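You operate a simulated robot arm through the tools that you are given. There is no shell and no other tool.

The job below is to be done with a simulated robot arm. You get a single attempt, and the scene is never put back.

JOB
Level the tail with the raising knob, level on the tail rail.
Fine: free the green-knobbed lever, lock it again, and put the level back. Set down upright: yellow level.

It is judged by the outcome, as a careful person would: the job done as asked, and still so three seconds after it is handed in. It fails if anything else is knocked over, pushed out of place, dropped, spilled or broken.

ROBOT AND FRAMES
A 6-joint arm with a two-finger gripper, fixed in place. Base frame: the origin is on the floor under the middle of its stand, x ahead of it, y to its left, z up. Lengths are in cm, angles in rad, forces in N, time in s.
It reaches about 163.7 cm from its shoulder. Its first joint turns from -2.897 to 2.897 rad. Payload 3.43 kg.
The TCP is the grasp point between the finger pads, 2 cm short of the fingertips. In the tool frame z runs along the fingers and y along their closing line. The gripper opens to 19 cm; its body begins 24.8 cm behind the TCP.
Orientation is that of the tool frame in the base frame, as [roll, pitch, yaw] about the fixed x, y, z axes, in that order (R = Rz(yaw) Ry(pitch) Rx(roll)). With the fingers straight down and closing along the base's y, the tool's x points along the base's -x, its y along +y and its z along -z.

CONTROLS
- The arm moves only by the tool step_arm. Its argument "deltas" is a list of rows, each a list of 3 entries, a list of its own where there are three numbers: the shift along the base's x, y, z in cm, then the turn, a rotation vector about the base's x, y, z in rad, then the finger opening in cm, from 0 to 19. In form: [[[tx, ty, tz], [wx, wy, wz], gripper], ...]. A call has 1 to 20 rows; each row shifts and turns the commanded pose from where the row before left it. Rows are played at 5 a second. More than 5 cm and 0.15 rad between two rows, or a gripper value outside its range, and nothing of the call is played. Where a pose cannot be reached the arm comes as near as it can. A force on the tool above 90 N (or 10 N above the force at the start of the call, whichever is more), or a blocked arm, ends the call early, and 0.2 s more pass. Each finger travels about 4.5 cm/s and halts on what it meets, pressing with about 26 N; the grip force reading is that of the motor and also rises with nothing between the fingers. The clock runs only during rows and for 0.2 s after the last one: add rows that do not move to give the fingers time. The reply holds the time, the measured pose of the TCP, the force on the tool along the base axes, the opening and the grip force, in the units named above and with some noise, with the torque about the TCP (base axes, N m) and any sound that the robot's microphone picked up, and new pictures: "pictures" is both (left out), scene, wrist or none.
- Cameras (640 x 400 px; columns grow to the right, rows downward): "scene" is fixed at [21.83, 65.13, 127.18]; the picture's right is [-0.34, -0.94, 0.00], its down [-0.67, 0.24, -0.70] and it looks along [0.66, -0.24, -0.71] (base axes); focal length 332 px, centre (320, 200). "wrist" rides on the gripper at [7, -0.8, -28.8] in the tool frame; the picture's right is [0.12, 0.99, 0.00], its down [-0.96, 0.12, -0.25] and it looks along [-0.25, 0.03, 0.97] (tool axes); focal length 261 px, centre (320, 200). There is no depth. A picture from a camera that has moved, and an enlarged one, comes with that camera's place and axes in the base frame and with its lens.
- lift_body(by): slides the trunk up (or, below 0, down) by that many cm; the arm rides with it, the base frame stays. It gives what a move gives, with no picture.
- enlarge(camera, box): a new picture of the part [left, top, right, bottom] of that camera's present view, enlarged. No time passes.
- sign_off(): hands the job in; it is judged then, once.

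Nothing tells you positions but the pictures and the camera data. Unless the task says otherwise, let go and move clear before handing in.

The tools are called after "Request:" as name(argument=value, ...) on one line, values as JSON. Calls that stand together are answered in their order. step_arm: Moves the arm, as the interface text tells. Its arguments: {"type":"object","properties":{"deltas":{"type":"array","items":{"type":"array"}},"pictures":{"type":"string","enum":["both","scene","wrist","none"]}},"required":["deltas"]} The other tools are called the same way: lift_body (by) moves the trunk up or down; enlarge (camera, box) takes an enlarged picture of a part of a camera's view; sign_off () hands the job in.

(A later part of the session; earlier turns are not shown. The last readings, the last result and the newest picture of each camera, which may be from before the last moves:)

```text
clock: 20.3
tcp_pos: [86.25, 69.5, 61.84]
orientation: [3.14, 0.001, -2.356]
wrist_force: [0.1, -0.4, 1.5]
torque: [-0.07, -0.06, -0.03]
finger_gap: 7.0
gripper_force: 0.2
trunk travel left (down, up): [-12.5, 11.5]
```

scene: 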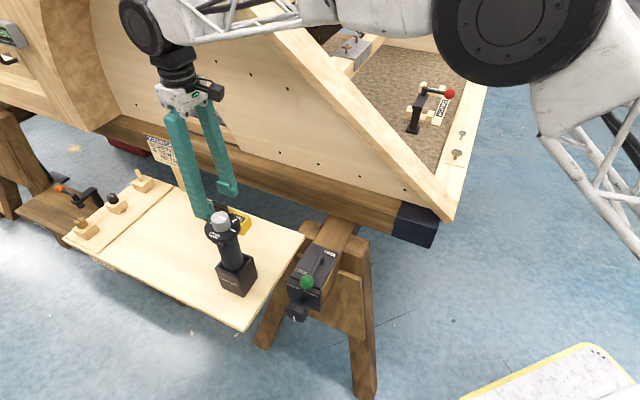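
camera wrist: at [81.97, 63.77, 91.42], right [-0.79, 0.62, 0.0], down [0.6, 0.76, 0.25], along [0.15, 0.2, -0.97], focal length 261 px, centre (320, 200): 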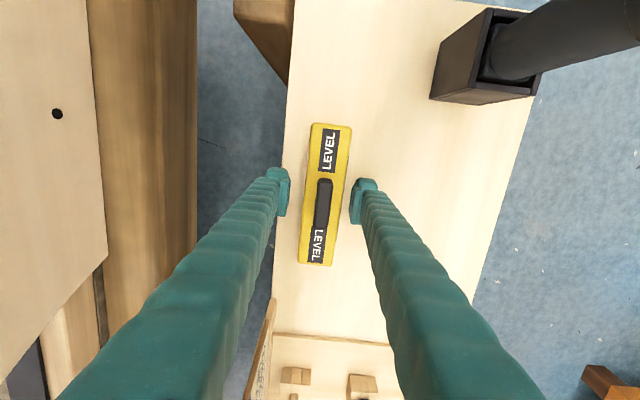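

Request:
step_arm(deltas=[[[0, 0, 0.1], [0, 0, 0], 5], [[0, 0, 0], [0, 0, 0], 4], [[0, 0, 0], [0, 0, 0], 3], [[0, 0, 0], [0, 0, 0], 3], [[0, 0, 0], [0, 0, 0], 3]], pictures="wrist")

Request:
enlarge(camera="scene", box=[190, 170, 260, 230])

```text
clock: 21.5
tcp_pos: [86.1, 69.53, 62.03]
orientation: [3.14, -0.001, -2.357]
wrist_force: [1.3, -1.3, 1.6]
torque: [-0.13, -0.06, -0.01]
finger_gap: 4.11
gripper_force: 26.1
trunk travel left (down, up): [-12.5, 11.5]
camera wrist: at [81.97, 63.79, 90.8], right [-0.79, 0.62, 0.0], down [0.6, 0.76, 0.25], along [0.15, 0.2, -0.97], focal length 261 px, centre (320, 200)
```

wrist: 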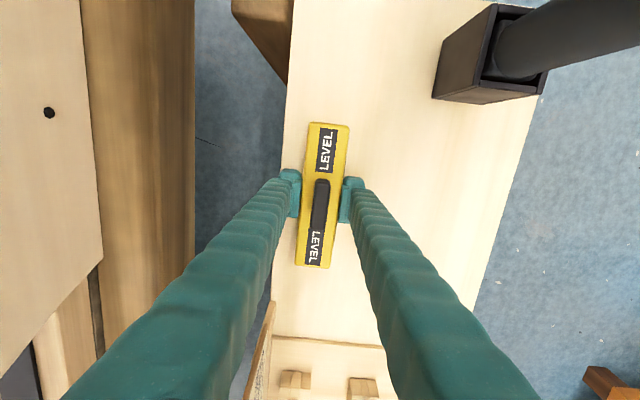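

```text
6.67 times, centred on (225, 200) of scene
camera zoom: at [21.83, 65.13, 127.18], right [-0.34, -0.94, 0.0], down [-0.67, 0.24, -0.7], along [0.66, -0.24, -0.71], focal length 2211 px, centre (953, 200)
```

zoom: 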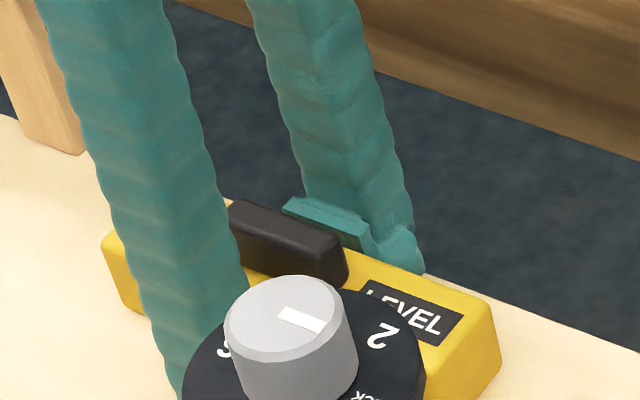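

The level is gripped by its body (gap 4.1, 26 N). I'll lift it straight up and check it, noting the home pose as TCP (86.15, 69.55, 62.0) at yaw -2.356.

Request:
step_arm(deltas=[[[0, 0, 2], [0, 0, 0], 3], [[0, 0, 4.5], [0, 0, 0], 3], [[0, 0, 4.5], [0, 0, 0], 3], [[0, 0, 4.5], [0, 0, 0], 3], [[0, 0, 4.5], [0, 0, 0], 3], [[-1, -1, 4.5], [0, 0, 0], 3], [[-1, -1, 4.5], [0, 0, 0], 3], [[-1.5, -1.5, 4], [0, 0, 0], 3]], pictures="both")

Request:
enlarge(camera="scene", box=[120, 60, 260, 180])

```text
clock: 23.3
tcp_pos: [82.8, 66.28, 95.03]
orientation: [3.14, 0.0, -2.354]
wrist_force: [0.5, 0.5, -4.3]
torque: [-0.08, 0.11, 0.02]
finger_gap: 4.1
gripper_force: 25.8
trunk travel left (down, up): [-12.5, 11.5]
camera wrist: at [78.6, 60.54, 123.79], right [-0.79, 0.62, 0.0], down [0.6, 0.76, 0.25], along [0.15, 0.2, -0.97], focal length 261 px, centre (320, 200)
```

scene: 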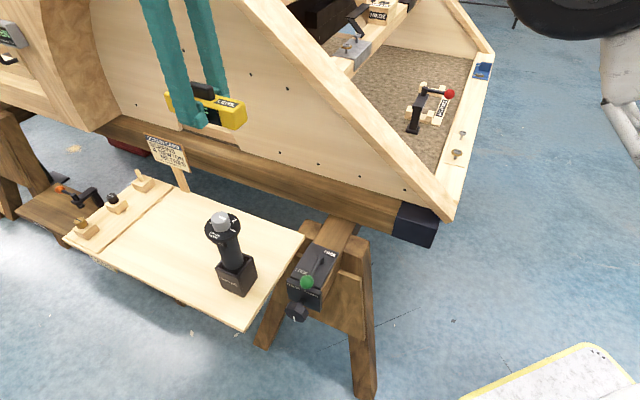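
wrist: 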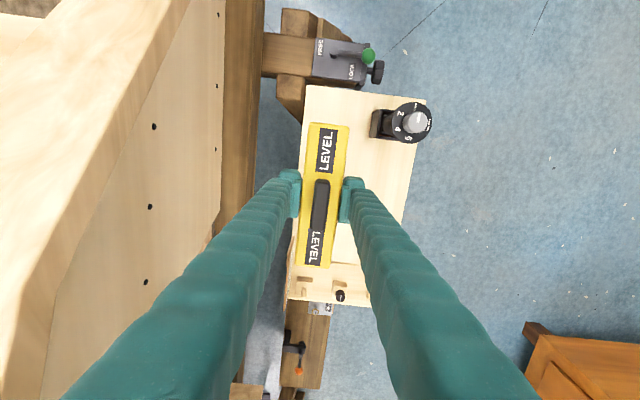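

```text
3.33 times, centred on (190, 120) of scene
camera zoom: at [21.83, 65.13, 127.18], right [-0.34, -0.94, 0.0], down [-0.67, 0.24, -0.7], along [0.66, -0.24, -0.71], focal length 1105 px, centre (753, 467)
```

zoom: 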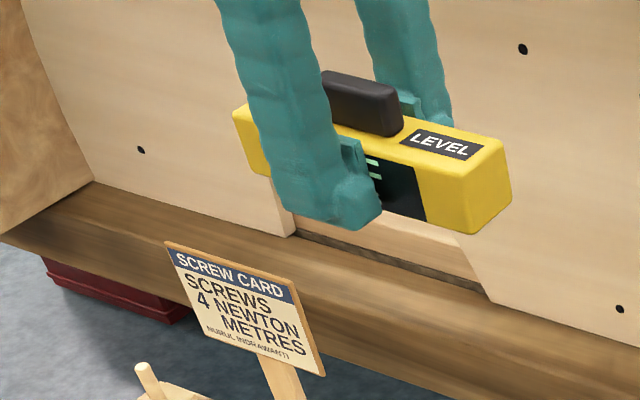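

Request:
step_arm(deltas=[[[-3.2, -3.2, 0], [0, 0, 0], 3], [[-3.2, -3.2, 0], [0, 0, 0], 3], [[-3.2, -3.2, 0], [0, 0, 0], 3], [[-3.2, -3.2, 0], [0, 0, 0], 3], [[-3.2, -3.2, 0], [0, 0, 0], 3], [[-3.2, -3.2, 0], [0, 0, 0], 3], [[-3.2, -3.2, 0], [0, 0, 0], 3], [[-3.2, -3.2, 0], [0, 0, 0], 3], [[-3.2, -3.2, 0], [0, 0, 0], 3], [[-3.2, -3.2, 0], [0, 0, 0], 3]], pictures="both")

```text
clock: 25.5
tcp_pos: [50.88, 34.08, 95.11]
orientation: [3.139, 0.001, -2.356]
wrist_force: [0.1, 0.2, -4.9]
torque: [-0.19, 0.19, 0.01]
finger_gap: 4.1
gripper_force: 25.6
trunk travel left (down, up): [-12.5, 11.5]
camera wrist: at [46.56, 28.27, 123.9], right [-0.79, 0.62, 0.0], down [0.6, 0.76, 0.25], along [0.15, 0.2, -0.97], focal length 261 px, centre (320, 200)
```

scene: 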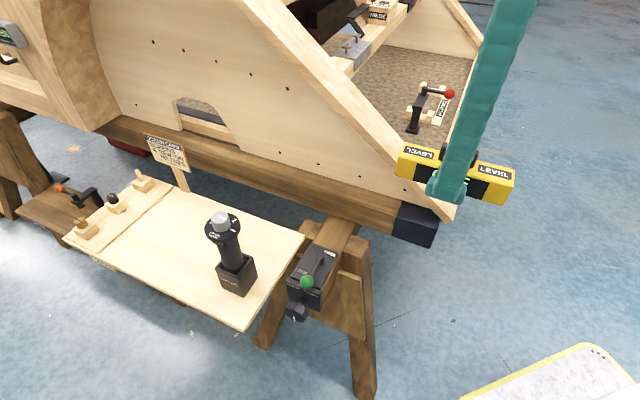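
wrist: 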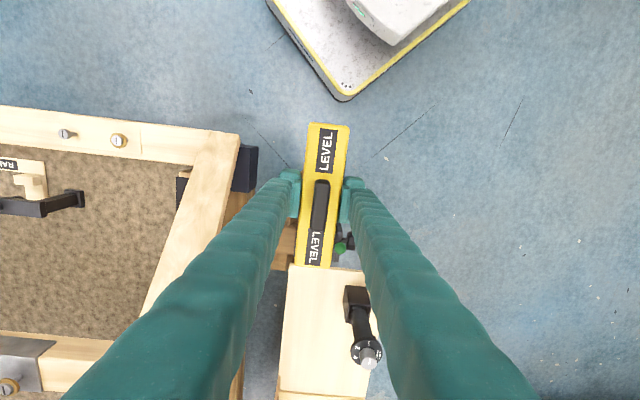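

The level is held securely and the rail geometry is consistent: w = (x+y)/√2 spans 55 to 62. I'll carry it over the low end of the sloping beam to the bare stretch of rail, turning it 90° on the way.

Request:
step_arm(deltas=[[[3.2125, -3.3375, 0], [0, 0, 0.0982], 3], [[3.2125, -3.3375, 0], [0, 0, 0.0982], 3], [[3.2125, -3.3375, 0], [0, 0, 0.0982], 3], [[3.2125, -3.3375, 0], [0, 0, 0.0982], 3], [[3.2125, -3.3375, 0], [0, 0, 0.0982], 3], [[3.2125, -3.3375, 0], [0, 0, 0.0982], 3], [[3.2125, -3.3375, 0], [0, 0, 0.0982], 3], [[3.2125, -3.3375, 0], [0, 0, 0.0982], 3], [[3.2125, -3.3375, 0], [0, 0, 0.0982], 3], [[3.2125, -3.3375, -1], [0, 0, 0.0982], 3], [[3.2125, -3.3375, -1], [0, 0, 0.0982], 3], [[3.2125, -3.3375, -1.5], [0, 0, 0.0982], 3], [[3.2125, -3.3375, -1.5], [0, 0, 0.0982], 3], [[3.2125, -3.3375, -1.5], [0, 0, 0.0982], 3], [[3.2125, -3.3375, -1.5], [0, 0, 0.0982], 3], [[3.2125, -3.3375, -1.5], [0, 0, 0.0982], 3]], pictures="both")

```text
clock: 28.9
tcp_pos: [101.95, -19.37, 85.81]
orientation: [3.138, 0.0, -0.783]
wrist_force: [0.6, 0.3, -1.9]
torque: [-0.1, -0.12, 0.0]
finger_gap: 4.1
gripper_force: 26.2
trunk travel left (down, up): [-12.5, 11.5]
camera wrist: at [107.75, -23.79, 114.66], right [-0.62, -0.79, 0.0], down [-0.76, 0.6, 0.25], along [-0.2, 0.15, -0.97], focal length 261 px, centre (320, 200)
```

scene: 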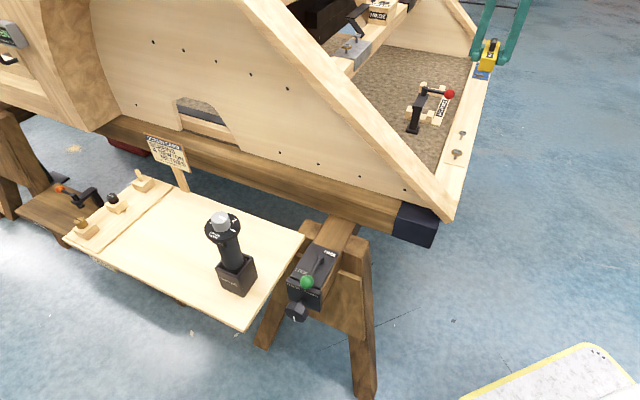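
wrist: 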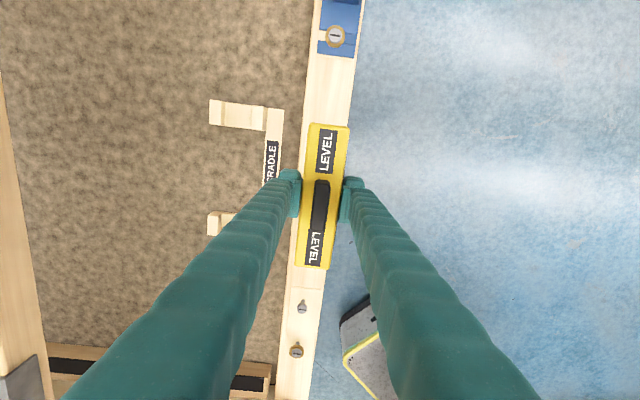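

Request:
enlarge(camera="wrist", box=[240, 60, 400, 320])

Request:
enlarge(camera="scene", box=[440, 10, 520, 90])

```text
1.54 times, centred on (320, 190) of wrist
camera zoom: at [107.75, -23.79, 114.66], right [-0.62, -0.79, 0.0], down [-0.76, 0.6, 0.25], along [-0.2, 0.15, -0.97], focal length 401 px, centre (320, 215)
```

zoom: 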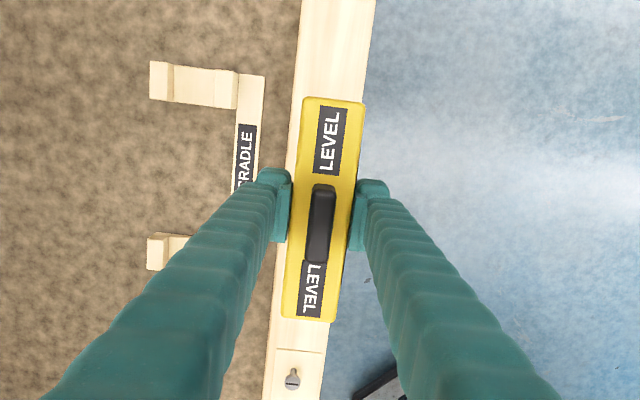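

```text
5.00 times, centred on (480, 50) of scene
camera zoom: at [21.83, 65.13, 127.18], right [-0.34, -0.94, 0.0], down [-0.67, 0.24, -0.7], along [0.66, -0.24, -0.71], focal length 1658 px, centre (-480, 950)
```

zoom: 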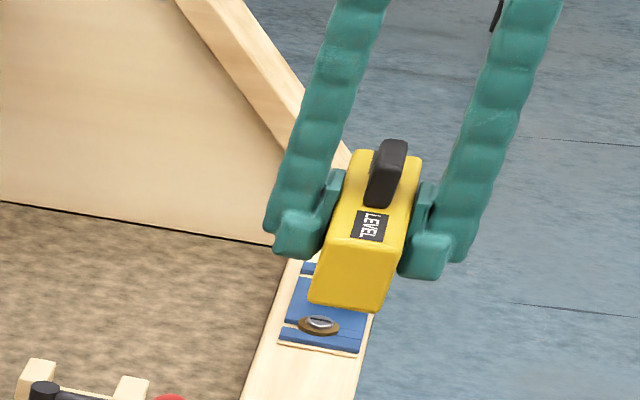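

Request:
step_arm(deltas=[[[0.15, 0.05, -4], [0, 0, 0], 3], [[0, 0, -4], [0, 0, 0], 3], [[0, 0, -2.5], [0, 0, 0], 3], [[0, 0, 0], [0, 0, 0], 3]], pictures="both")

Request:
enlarge(camera="scene", box=[430, 40, 510, 120])

Request:
enlarge(camera="wrist", box=[240, 60, 400, 320])

```text
clock: 29.9
tcp_pos: [102.36, -19.2, 74.93]
orientation: [-3.141, 0.002, -0.786]
wrist_force: [-0.8, -0.4, -3.6]
torque: [0.01, 0.0, 0.0]
finger_gap: 4.1
gripper_force: 26.7
trunk travel left (down, up): [-12.5, 11.5]
camera wrist: at [108.1, -23.65, 103.8], right [-0.62, -0.79, 0.0], down [-0.76, 0.6, 0.25], along [-0.2, 0.15, -0.97], focal length 261 px, centre (320, 200)
```

scene: 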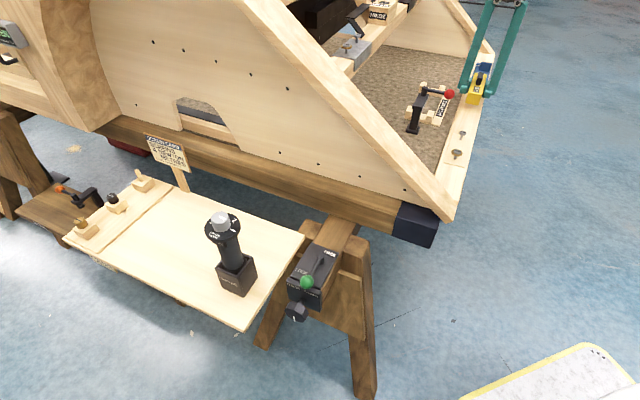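
wrist: 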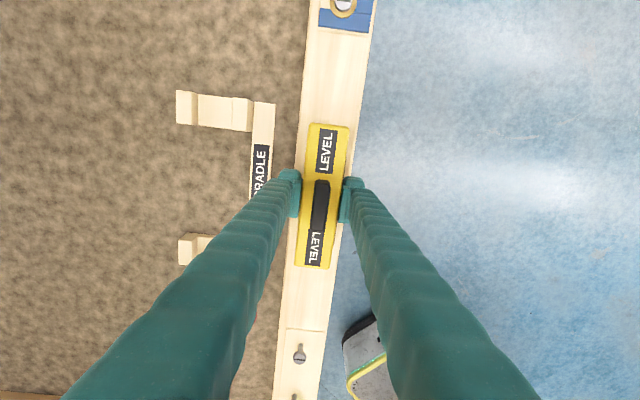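

```text
5.00 times, centred on (470, 80) of scene
camera zoom: at [21.83, 65.13, 127.18], right [-0.34, -0.94, 0.0], down [-0.67, 0.24, -0.7], along [0.66, -0.24, -0.71], focal length 1658 px, centre (-430, 800)
```

zoom: 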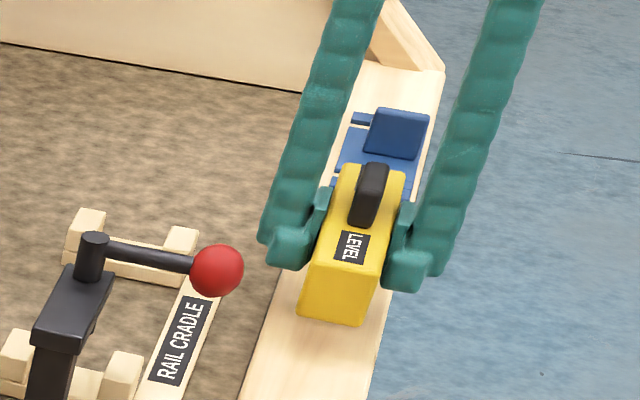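

```text
1.54 times, centred on (320, 190) of wrist
camera zoom: at [108.1, -23.65, 103.8], right [-0.62, -0.79, 0.0], down [-0.76, 0.6, 0.25], along [-0.2, 0.15, -0.97], focal length 401 px, centre (320, 215)
```

zoom: 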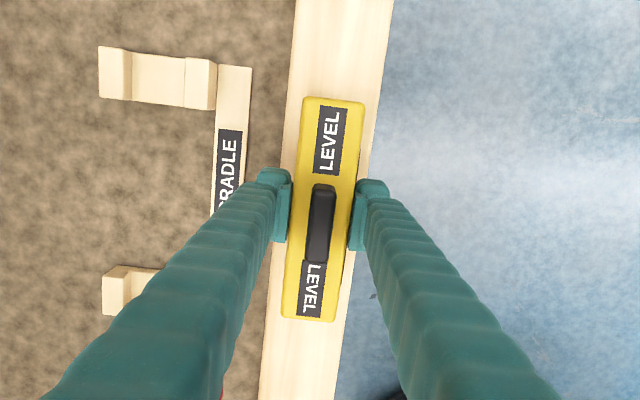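

Request:
step_arm(deltas=[[[0, 0, -0.5], [0, 0, 0], 3], [[0, 0, -0.5], [0, 0, 0], 3], [[0, 0, -0.4], [0, 0, 0], 3], [[0, 0, 0], [0, 0, 0], 3]], pictures="none")

```text
clock: 30.9
tcp_pos: [102.21, -19.24, 73.5]
orientation: [3.139, 0.001, -0.784]
wrist_force: [0.0, 0.1, -3.4]
torque: [0.02, 0.01, -0.04]
finger_gap: 4.11
gripper_force: 25.8
trunk travel left (down, up): [-12.5, 11.5]
```

Request:
step_arm(deltas=[[[0, 0, -0.25], [0, 0, 0], 3], [[0, 0, -0.25], [0, 0, 0], 3], [[0, 0, 0], [0, 0, 0], 3]], pictures="scene")

Request:
enlarge(camera="scene", box=[440, 50, 510, 120])

```text
clock: 31.7
tcp_pos: [102.21, -19.38, 73.12]
orientation: [3.14, 0.0, -0.784]
wrist_force: [-0.1, 0.6, -2.7]
torque: [0.0, 0.01, -0.01]
finger_gap: 4.12
gripper_force: 26.6
trunk travel left (down, up): [-12.5, 11.5]
```

scene: 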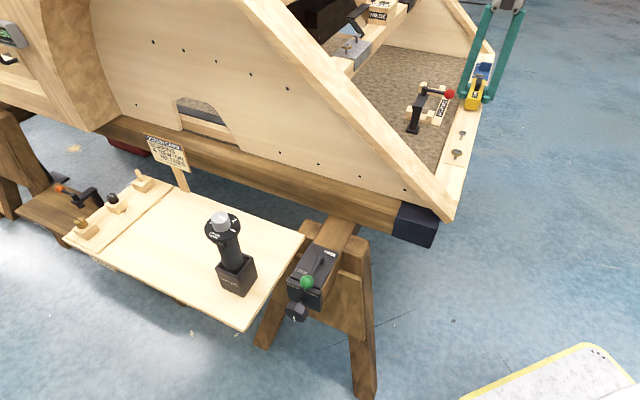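

```text
5.71 times, centred on (475, 85) of scene
camera zoom: at [21.83, 65.13, 127.18], right [-0.34, -0.94, 0.0], down [-0.67, 0.24, -0.7], along [0.66, -0.24, -0.71], focal length 1895 px, centre (-566, 857)
```

zoom: 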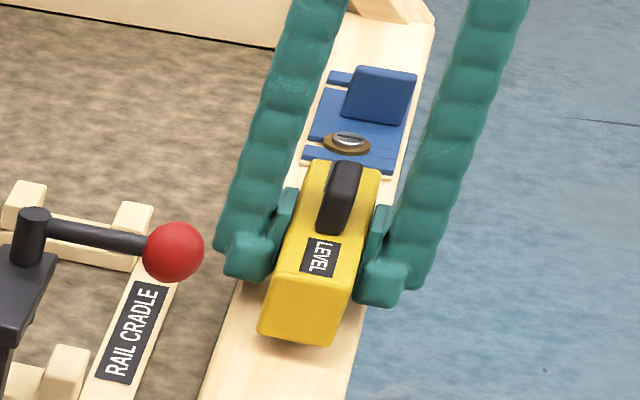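

Request:
step_arm(deltas=[[[0, 0, -0.25], [0, 0, 0], 3], [[0, 0, -0.25], [0, 0, 0], 3], [[0, 0, 0], [0, 0, 0], 3]], pictures="none")

```text
clock: 32.5
tcp_pos: [102.35, -19.23, 72.55]
orientation: [3.14, 0.002, -0.786]
wrist_force: [0.5, -0.5, -3.2]
torque: [-0.02, -0.01, -0.02]
finger_gap: 4.11
gripper_force: 25.6
trunk travel left (down, up): [-12.5, 11.5]
```

Request:
step_arm(deltas=[[[0, 0, -0.25], [0, 0, 0], 3], [[0, 0, -0.25], [0, 0, 0], 3], [[0, 0, 0], [0, 0, 0], 3]], pictures="none")

```text
clock: 33.3
tcp_pos: [102.17, -19.36, 72.06]
orientation: [3.138, 0.002, -0.785]
wrist_force: [-0.1, 0.3, -3.7]
torque: [0.02, -0.01, 0.01]
finger_gap: 4.13
gripper_force: 25.8
trunk travel left (down, up): [-12.5, 11.5]
```

Request:
step_arm(deltas=[[[0, 0, -0.25], [0, 0, 0], 3], [[0, 0, -0.25], [0, 0, 0], 3], [[0, 0, 0], [0, 0, 0], 3]], pictures="none")

Request:
enlarge(camera="scene", box=[445, 60, 505, 120])

```text
clock: 34.1
tcp_pos: [102.27, -19.27, 72.06]
orientation: [-3.141, 0.0, -0.786]
wrist_force: [-3.6, -0.1, 30.9]
torque: [0.52, 0.68, 0.1]
finger_gap: 4.12
gripper_force: 25.6
trunk travel left (down, up): [-12.5, 11.5]
```

```text
6.67 times, centred on (475, 90) of scene
camera zoom: at [21.83, 65.13, 127.18], right [-0.34, -0.94, 0.0], down [-0.67, 0.24, -0.7], along [0.66, -0.24, -0.71], focal length 2211 px, centre (-713, 933)
```

zoom: 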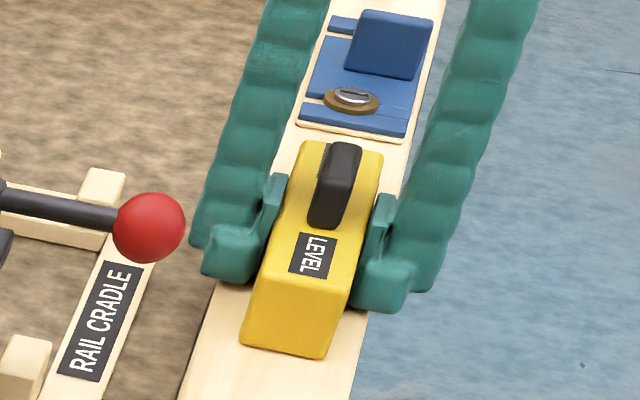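

Contact with the rail shows at about 34 N. I'll ease the pressure off and release the level.

Request:
step_arm(deltas=[[[0, 0, 0.4], [0, 0, 0], 3], [[0, 0, 0], [0, 0, 0], 3]], pictures="none")

```text
clock: 34.7
tcp_pos: [102.18, -19.35, 72.06]
orientation: [3.14, 0.002, -0.785]
wrist_force: [2.9, -0.3, 8.4]
torque: [0.07, -0.26, -0.1]
finger_gap: 4.12
gripper_force: 26.0
trunk travel left (down, up): [-12.5, 11.5]
```

Request:
step_arm(deltas=[[[0, 0, 0.05], [0, 0, 0], 4.4], [[0, 0, 0], [0, 0, 0], 5], [[0, 0, 0], [0, 0, 0], 6], [[0, 0, 0], [0, 0, 0], 7.5], [[0, 0, 0], [0, 0, 0], 7.5]], pictures="both")

Request:
enlarge(camera="scene", box=[445, 60, 505, 120])

Request:
enlarge(camera="wrist", box=[240, 60, 400, 320])

```text
clock: 35.9
tcp_pos: [102.15, -19.32, 72.12]
orientation: [3.14, 0.001, -0.786]
wrist_force: [-0.5, 0.0, 0.5]
torque: [0.0, -0.03, 0.03]
finger_gap: 7.49
gripper_force: 0.1
trunk travel left (down, up): [-12.5, 11.5]
camera wrist: at [107.98, -23.81, 100.89], right [-0.62, -0.79, 0.0], down [-0.76, 0.6, 0.25], along [-0.2, 0.15, -0.97], focal length 261 px, centre (320, 200)
```

scene: 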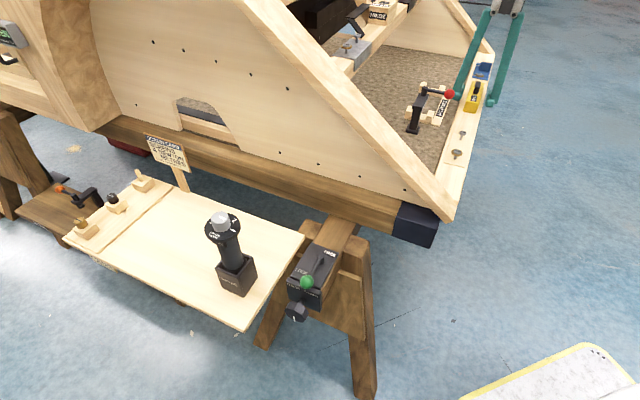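
wrist: 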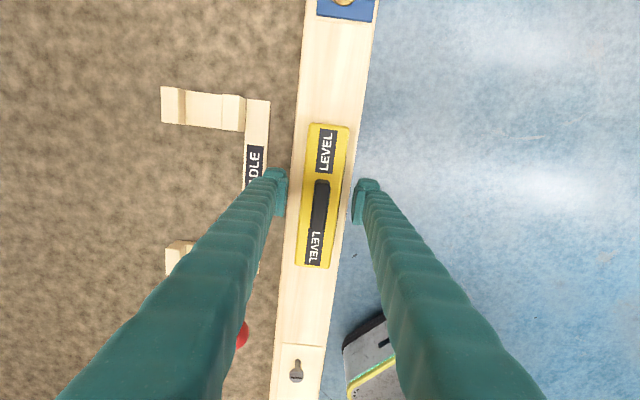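

```text
6.67 times, centred on (475, 90) of scene
camera zoom: at [21.83, 65.13, 127.18], right [-0.34, -0.94, 0.0], down [-0.67, 0.24, -0.7], along [0.66, -0.24, -0.71], focal length 2211 px, centre (-713, 933)
```

zoom: 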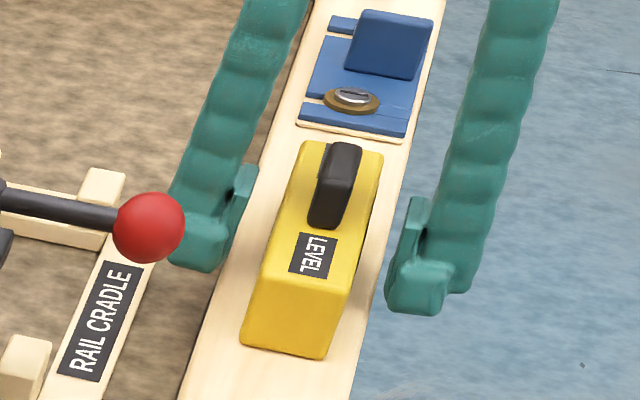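

```text
1.54 times, centred on (320, 190) of wrist
camera zoom: at [107.98, -23.81, 100.89], right [-0.62, -0.79, 0.0], down [-0.76, 0.6, 0.25], along [-0.2, 0.15, -0.97], focal length 401 px, centre (320, 215)
```

zoom: 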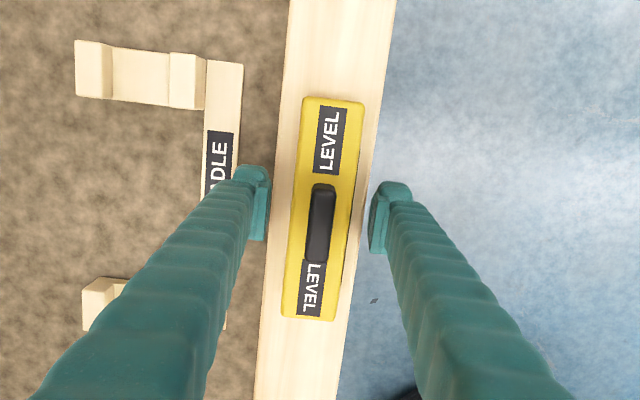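

The level is released and sitting squarely on the rail. I'll rise, turn back and tilt the hand so the wrist camera can read the display from the outward side.

Request:
step_arm(deltas=[[[0, 0, 4.5], [0, 0, 0], 7.5], [[0, 0, 4.5], [0, 0, 0], 7.5], [[0, 0, 4.5], [0, 0, 0], 7.5], [[0, 0, 4.5], [0, 0, 0], 10], [[-1, -1, 0], [0, 0, -0.143], 12], [[-1, -1, 0], [0, 0, -0.143], 12], [[-1, -1, 0], [0, 0, -0.143], 12], [[-1, -1, 0], [0, 0, -0.143], 12], [[-1, -1, 0], [0, 0, -0.143], 12], [[-1, -1, 0], [0, 0, -0.143], 12], [[-1, -1, 0], [0, 0, -0.143], 12], [[-1, -1, 0], [0, 0, -0.143], 12], [[-1, -1, 0], [0, 0, -0.143], 12], [[-1, -0.5, 0], [0, 0, -0.143], 12], [[-0.4, 0, 0], [0, 0, -0.141], 12]], pictures="scene")

Request:
step_arm(deltas=[[[0, 0, -1.8], [0.0863, -0.0863, 0], 12], [[0, 0, -1.8], [0.0863, -0.0863, 0], 12], [[0, 0, -1.8], [0.0863, -0.0863, 0], 12], [[0, 0, -1.8], [0.0863, -0.0863, 0], 12], [[0, 0, -1.8], [0.0863, -0.0863, 0], 12]], pictures="both")

```text
clock: 39.1
tcp_pos: [91.69, -28.81, 90.09]
orientation: [3.14, 0.001, -2.359]
wrist_force: [-0.1, 0.5, 0.1]
torque: [0.02, -0.01, 0.0]
finger_gap: 11.99
gripper_force: 0.1
trunk travel left (down, up): [-12.5, 11.5]
```

scene: 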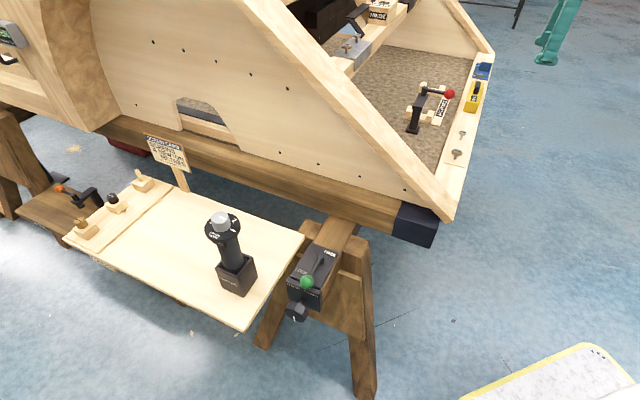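

```text
clock: 40.3
tcp_pos: [91.88, -28.76, 81.29]
orientation: [3.14, 0.613, -2.355]
wrist_force: [-0.1, 1.9, -0.1]
torque: [-0.17, 0.07, -0.04]
finger_gap: 11.99
gripper_force: 0.0
trunk travel left (down, up): [-12.5, 11.5]
camera wrist: at [76.86, -45.21, 100.76], right [-0.77, 0.63, -0.07], down [0.37, 0.54, 0.76], along [0.51, 0.56, -0.65], focal length 261 px, centre (320, 200)
```

scene: 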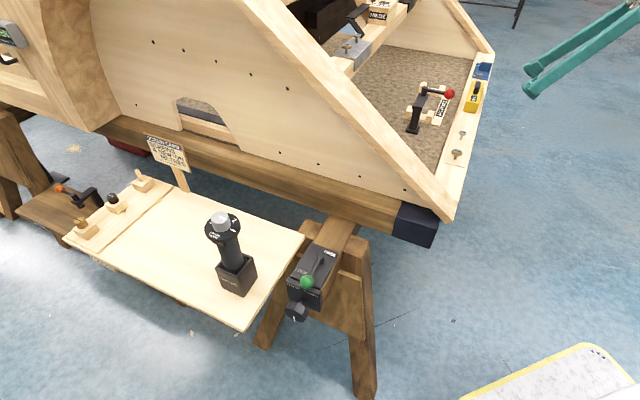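
wrist: 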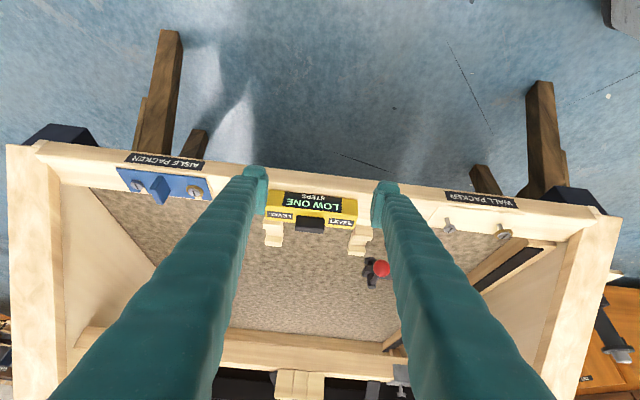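

The display is readable from here, so I'll zoom in on it.

Request:
enlarge(camera="wrist", box=[260, 180, 370, 240])

Request:
enlarge(camera="wrist", box=[100, 130, 260, 220])

Request:
enlarge(camera="wrist", box=[420, 160, 600, 260])

```text
5.82 times, centred on (315, 210) of wrist
camera zoom: at [76.86, -45.21, 100.76], right [-0.77, 0.63, -0.07], down [0.37, 0.54, 0.76], along [0.51, 0.56, -0.65], focal length 1516 px, centre (349, 142)
```

zoom: 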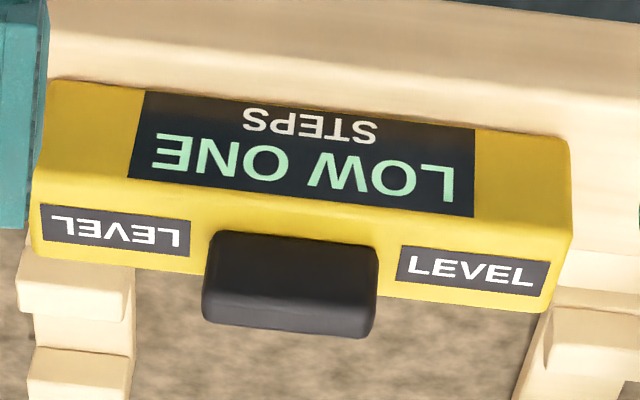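

```text
4.00 times, centred on (180, 175) of wrist
camera zoom: at [76.86, -45.21, 100.76], right [-0.77, 0.63, -0.07], down [0.37, 0.54, 0.76], along [0.51, 0.56, -0.65], focal length 1043 px, centre (880, 300)
```

zoom: 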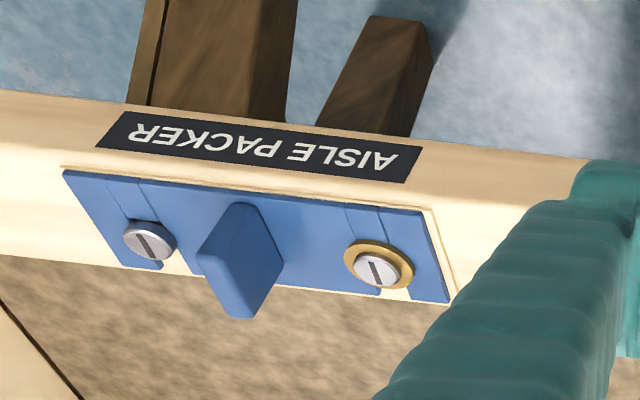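

```text
3.56 times, centred on (510, 210) of wrist
camera zoom: at [76.86, -45.21, 100.76], right [-0.77, 0.63, -0.07], down [0.37, 0.54, 0.76], along [0.51, 0.56, -0.65], focal length 927 px, centre (-356, 164)
```

zoom: 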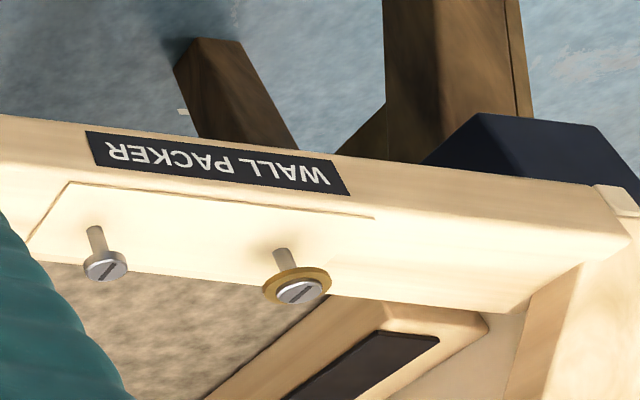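

The display reads "LOW ONE STEPS", so the tail needs raising by one step. I'll go to the jack now and look closely at the lever and knob first.

Request:
step_arm(deltas=[[[0, 0, 2.8], [-0.0863, 0.0863, 0], 10], [[0, 0, 2.8], [-0.0863, 0.0863, 0], 8], [[0, 0, 2.8], [-0.0863, 0.0863, 0], 6], [[0, 0, 2.8], [-0.0863, 0.0863, 0], 6], [[0, 0, 2.8], [-0.0863, 0.0863, 0], 6], [[-2.5, 3.78, 0], [0, 0, 0], 6], [[-2.5, 3.78, 0], [0, 0, 0], 6], [[-2.5, 3.78, 0], [0, 0, 0], 6], [[-2.5, 3.78, 0], [0, 0, 0], 6], [[-2.5, 3.78, 0], [0, 0, 0], 6], [[-2.5, 3.78, 0], [0, 0, 0], 6], [[-2.5, 3.78, 0], [0, 0, 0], 6], [[-2.5, 3.78, 0], [0, 0, 0], 6], [[-2.5, 3.78, 0], [0, 0, 0], 6], [[-2.5, 3.78, 0], [0, 0, 0], 6], [[-2.5, 3.78, 0], [0, 0, 0], 6], [[-2.5, 3.78, 0], [0, 0, 0], 6], [[-2.5, 3.78, 0], [0, 0, 0], 6], [[-2.5, 3.78, 0], [0, 0, 0], 6], [[-2.5, 3.78, 0], [0, 0, 0], 6]], pictures="scene")

Request:
step_arm(deltas=[[[1, 4, -1], [0, 0, 0], 6], [[1, 4, -1], [0, 0, 0], 6], [[1, 4, -1], [0, 0, 0], 6], [[1, 3, -1], [0, 0, 0], 6]], pictures="both")

```text
clock: 44.5
tcp_pos: [53.97, 28.11, 94.79]
orientation: [3.14, 0.001, -2.355]
wrist_force: [1.5, -0.5, 0.0]
torque: [0.09, 0.05, 0.03]
finger_gap: 5.99
gripper_force: 0.1
trunk travel left (down, up): [-12.5, 11.5]
```

scene: 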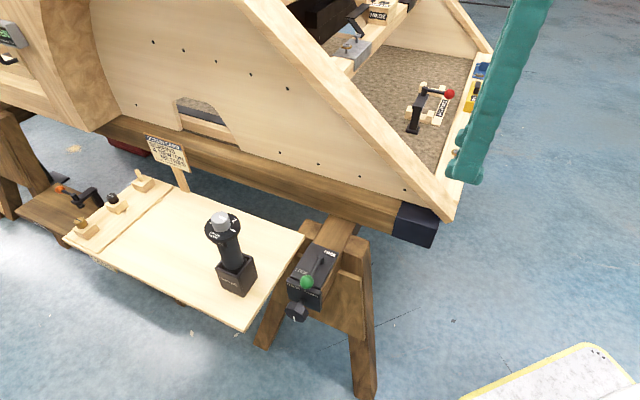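

```text
clock: 45.5
tcp_pos: [58.21, 42.94, 91.0]
orientation: [3.14, 0.002, -2.355]
wrist_force: [-0.9, -0.5, 0.0]
torque: [0.11, -0.12, -0.01]
finger_gap: 6.0
gripper_force: 0.0
trunk travel left (down, up): [-12.5, 11.5]
camera wrist: at [53.94, 37.17, 119.84], right [-0.79, 0.62, 0.0], down [0.6, 0.76, 0.25], along [0.15, 0.2, -0.97], focal length 261 px, centre (320, 200)
```

scene: 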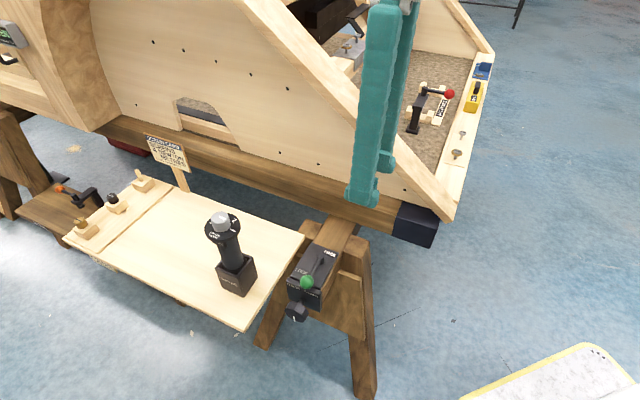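
wrist: 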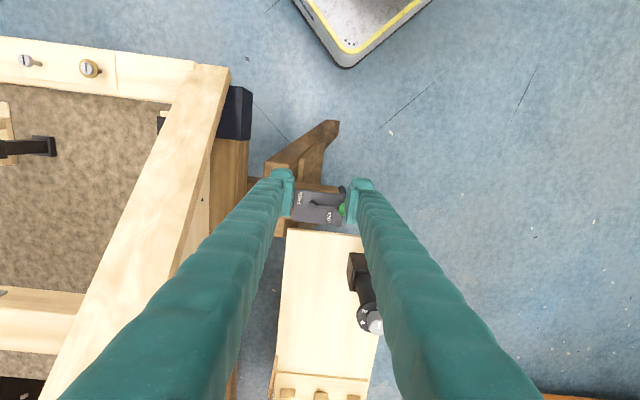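

Request:
step_arm(deltas=[[[0, 0, 0], [0, 0, 0], 10], [[0, 0, 0], [0, 0, 0], 14], [[0, 0, 0], [0, 0, 0], 18], [[0, 0, 0], [0, 0, 0], 18], [[0, 0, 0], [0, 0, 0], 18], [[0, 0, 0], [0, 0, 0], 18]], pictures="wrist")

Request:
enlarge(camera="wrist", box=[270, 160, 370, 240])

Request:
enlarge(camera="scene", box=[285, 235, 345, 325])

```text
clock: 46.9
tcp_pos: [58.19, 42.85, 91.0]
orientation: [3.14, 0.002, -2.353]
wrist_force: [0.0, -0.4, -1.3]
torque: [-0.03, 0.02, -0.01]
finger_gap: 17.99
gripper_force: 0.1
trunk travel left (down, up): [-12.5, 11.5]
camera wrist: at [53.96, 37.17, 119.8], right [-0.79, 0.62, 0.0], down [0.6, 0.76, 0.25], along [0.15, 0.2, -0.97], focal length 261 px, centre (320, 200)
```

wrist: 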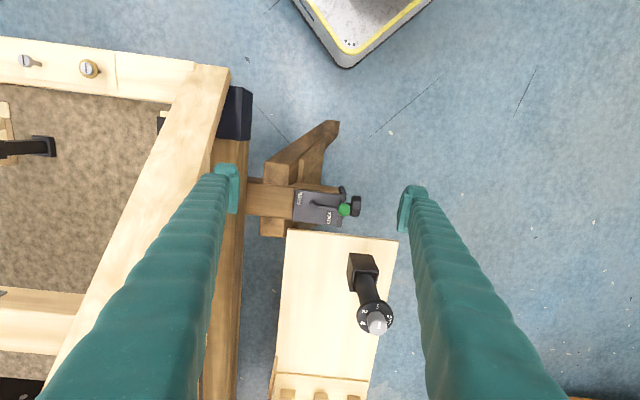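

```text
5.00 times, centred on (320, 200) of wrist
camera zoom: at [53.96, 37.17, 119.8], right [-0.79, 0.62, 0.0], down [0.6, 0.76, 0.25], along [0.15, 0.2, -0.97], focal length 1303 px, centre (320, 200)
```

zoom: 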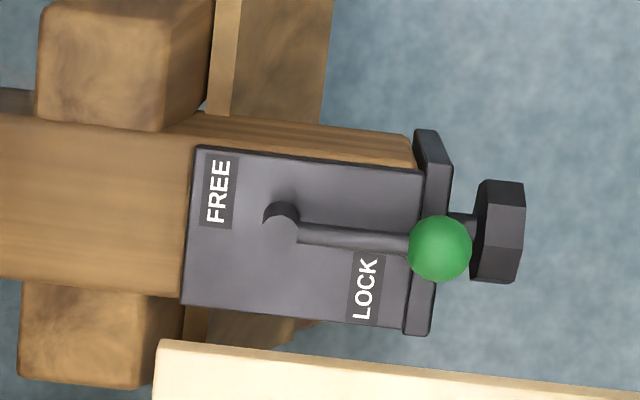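

```text
4.44 times, centred on (315, 280) of scene
camera zoom: at [21.83, 65.13, 127.18], right [-0.34, -0.94, 0.0], down [-0.67, 0.24, -0.7], along [0.66, -0.24, -0.71], focal length 1474 px, centre (342, -156)
```

zoom: 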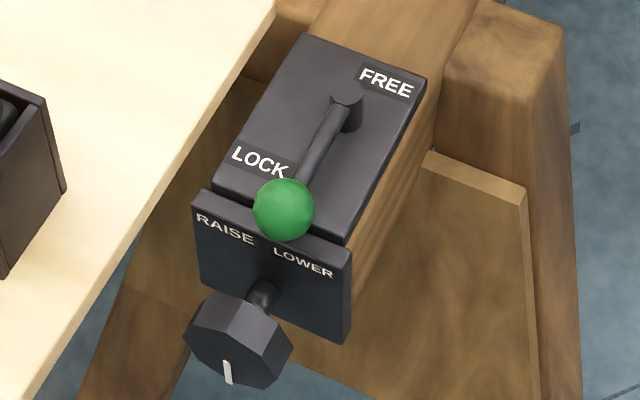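

The lever's post stands at about (65.7, 48.7) with the ball at (60.35, 54.4, 60.8). From the label positions I expect FREE to be a quarter turn toward the robot's right. I'll turn the hand so the fingers can cage the ball across the lever.

Request:
step_arm(deltas=[[[0.195, 1.05, -1], [0, 0, -0.1428], 14], [[0.195, 1.05, -1], [0, 0, -0.1428], 10], [[0.195, 1.05, -1], [0, 0, -0.1428], 6], [[0.195, 1.05, -1], [0, 0, -0.1428], 5], [[0.195, 1.05, -1], [0, 0, -0.1428], 5], [[0.195, 1.05, -1], [0, 0, -0.1428], 5], [[0.195, 1.05, -1], [0, 0, -0.1428], 5], [[0.195, 1.05, -1], [0, 0, -0.1428], 5], [[0.195, 1.05, -1], [0, 0, -0.1428], 5], [[0.195, 1.05, -1], [0, 0, -0.1428], 5], [[0.195, 1.05, -1], [0, 0, -0.1428], 5], [[0, 0, -4], [0, 0, 0], 5]], pictures="both")

Request:
enlarge(camera="wrist", box=[250, 130, 390, 260])

Request:
enlarge(camera="scene", box=[260, 200, 360, 320])

```text
clock: 49.5
tcp_pos: [60.56, 54.46, 76.01]
orientation: [3.141, 0.002, 2.356]
wrist_force: [0.5, -0.3, 1.4]
torque: [0.1, -0.05, -0.01]
finger_gap: 5.0
gripper_force: 0.2
trunk travel left (down, up): [-12.5, 11.5]
camera wrist: at [55.05, 58.73, 104.83], right [0.62, 0.79, 0.0], down [0.76, -0.6, 0.25], along [0.2, -0.15, -0.97], focal length 261 px, centre (320, 200)
```

scene: 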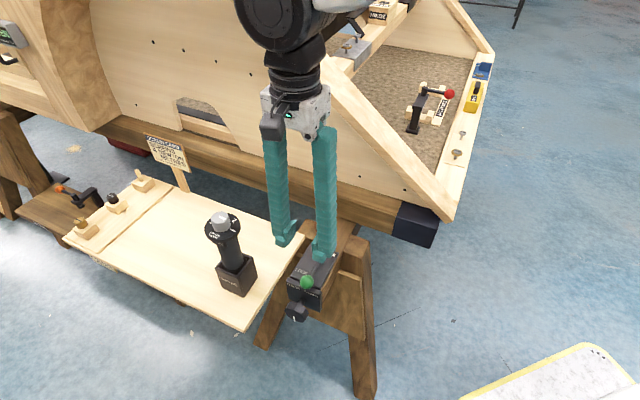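
wrist: 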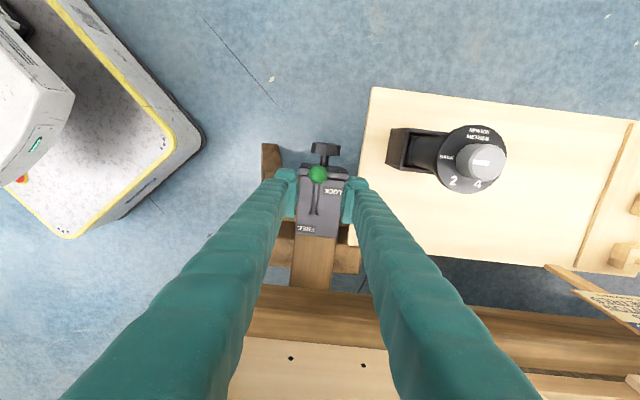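

```text
3.08 times, centred on (320, 195) of wrist
camera zoom: at [55.05, 58.73, 104.83], right [0.62, 0.79, 0.0], down [0.76, -0.6, 0.25], along [0.2, -0.15, -0.97], focal length 802 px, centre (320, 215)
```

zoom: 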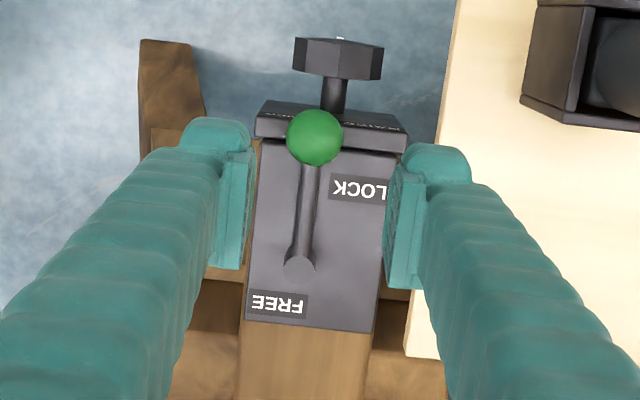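

```text
3.33 times, centred on (310, 260) of scene
camera zoom: at [21.83, 65.13, 127.18], right [-0.34, -0.94, 0.0], down [-0.67, 0.24, -0.7], along [0.66, -0.24, -0.71], focal length 1105 px, centre (353, 0)
```

zoom: 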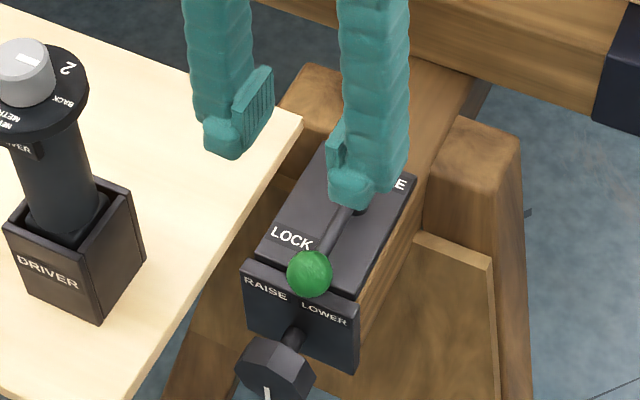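

Request:
step_arm(deltas=[[[-0.2, -0.15, -4], [0, 0, 0], 4.2], [[0, 0, -4], [0, 0, 0], 4.2], [[0, 0, -3], [0, 0, 0], 4.2], [[0, 0, -2], [0, 0, 0], 4.2], [[0, 0, 0], [0, 0, 0], 4.2]], pictures="both")

Request:
enlarge(camera="wrist", box=[250, 130, 390, 260])

Request:
enlarge(camera="scene", box=[260, 200, 360, 320])

```text
clock: 50.7
tcp_pos: [60.34, 54.5, 63.0]
orientation: [3.137, 0.003, 2.358]
wrist_force: [-0.7, 0.0, 0.5]
torque: [0.01, -0.03, 0.01]
finger_gap: 4.18
gripper_force: 0.0
trunk travel left (down, up): [-12.5, 11.5]
camera wrist: at [54.88, 58.72, 91.76], right [0.62, 0.79, 0.0], down [0.76, -0.6, 0.25], along [0.2, -0.15, -0.97], focal length 261 px, centre (320, 200)
```

scene: 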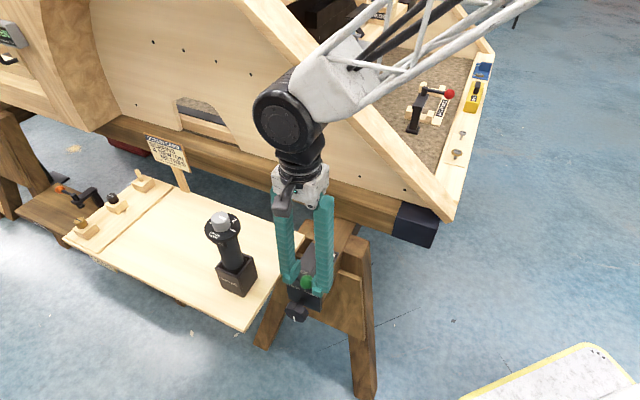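
wrist: 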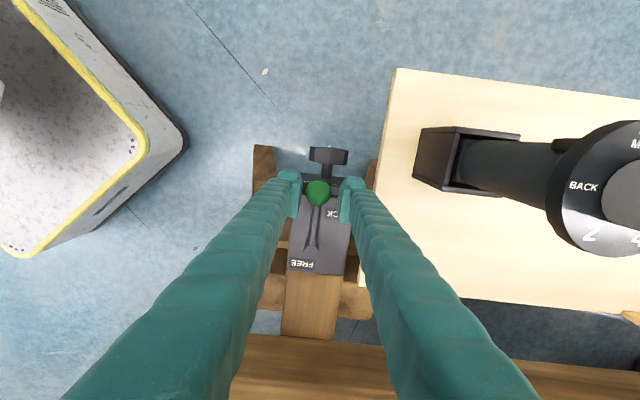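

```text
3.08 times, centred on (320, 195) of wrist
camera zoom: at [54.88, 58.72, 91.76], right [0.62, 0.79, 0.0], down [0.76, -0.6, 0.25], along [0.2, -0.15, -0.97], focal length 802 px, centre (320, 215)
```

zoom: 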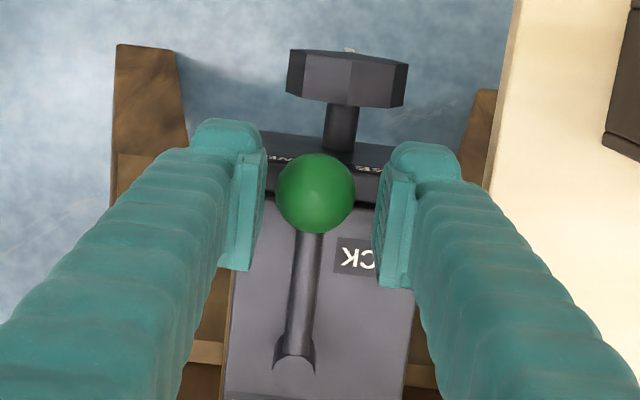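

```text
3.33 times, centred on (310, 260) of scene
camera zoom: at [21.83, 65.13, 127.18], right [-0.34, -0.94, 0.0], down [-0.67, 0.24, -0.7], along [0.66, -0.24, -0.71], focal length 1105 px, centre (353, 0)
```

zoom: 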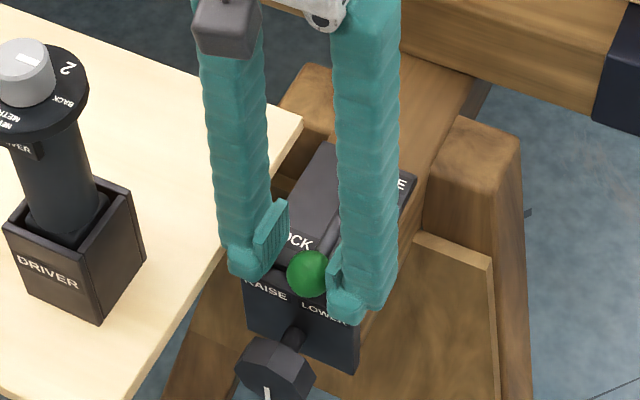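

The ball is centred between the fingers. I'll lower slightly and swing the lever toward FREE by rotating the hand about the post, starting with a small arc.

Request:
step_arm(deltas=[[[0, -0.1, -1.2], [0, 0, 0], 4.2], [[-0.518, -0.562, 0], [0, 0, 0.1], 4.2], [[-0.463, -0.616, 0], [0, 0, 0.1], 4.2], [[-0.399, -0.659, 0], [0, 0, 0.1], 4.2], [[0, 0, 0], [0, 0, 0], 4.2]], pictures="both")

Request:
enlarge(camera="wrist", box=[250, 130, 390, 260])

```text
clock: 51.9
tcp_pos: [58.89, 52.38, 61.88]
orientation: [3.14, 0.002, 2.657]
wrist_force: [-0.4, 2.2, 0.5]
torque: [0.03, 0.05, 0.0]
finger_gap: 4.29
gripper_force: 0.7
trunk travel left (down, up): [-12.5, 11.5]
camera wrist: at [52.43, 54.75, 90.64], right [0.36, 0.93, 0.0], down [0.91, -0.34, 0.25], along [0.23, -0.09, -0.97], focal length 261 px, centre (320, 200)
```

scene: 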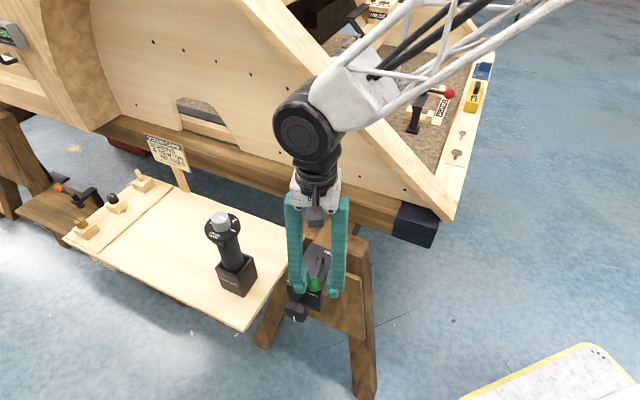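
wrist: 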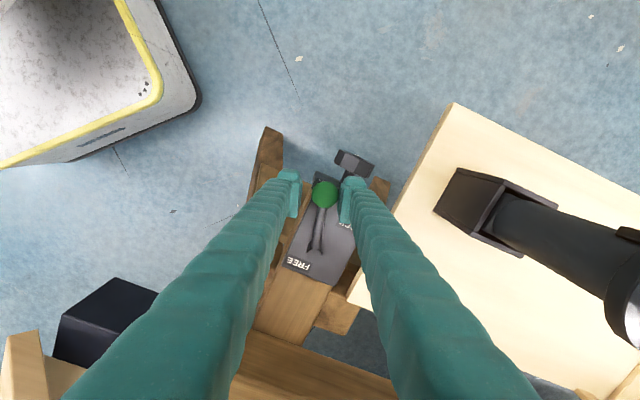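

```text
3.08 times, centred on (320, 195) of wrist
camera zoom: at [52.43, 54.75, 90.64], right [0.36, 0.93, 0.0], down [0.91, -0.34, 0.25], along [0.23, -0.09, -0.97], focal length 802 px, centre (320, 215)
```

zoom: 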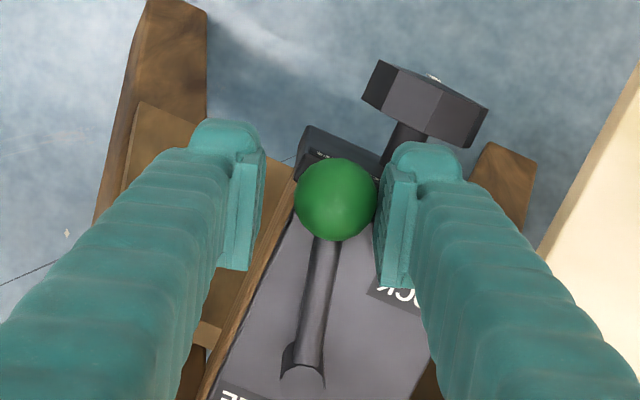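

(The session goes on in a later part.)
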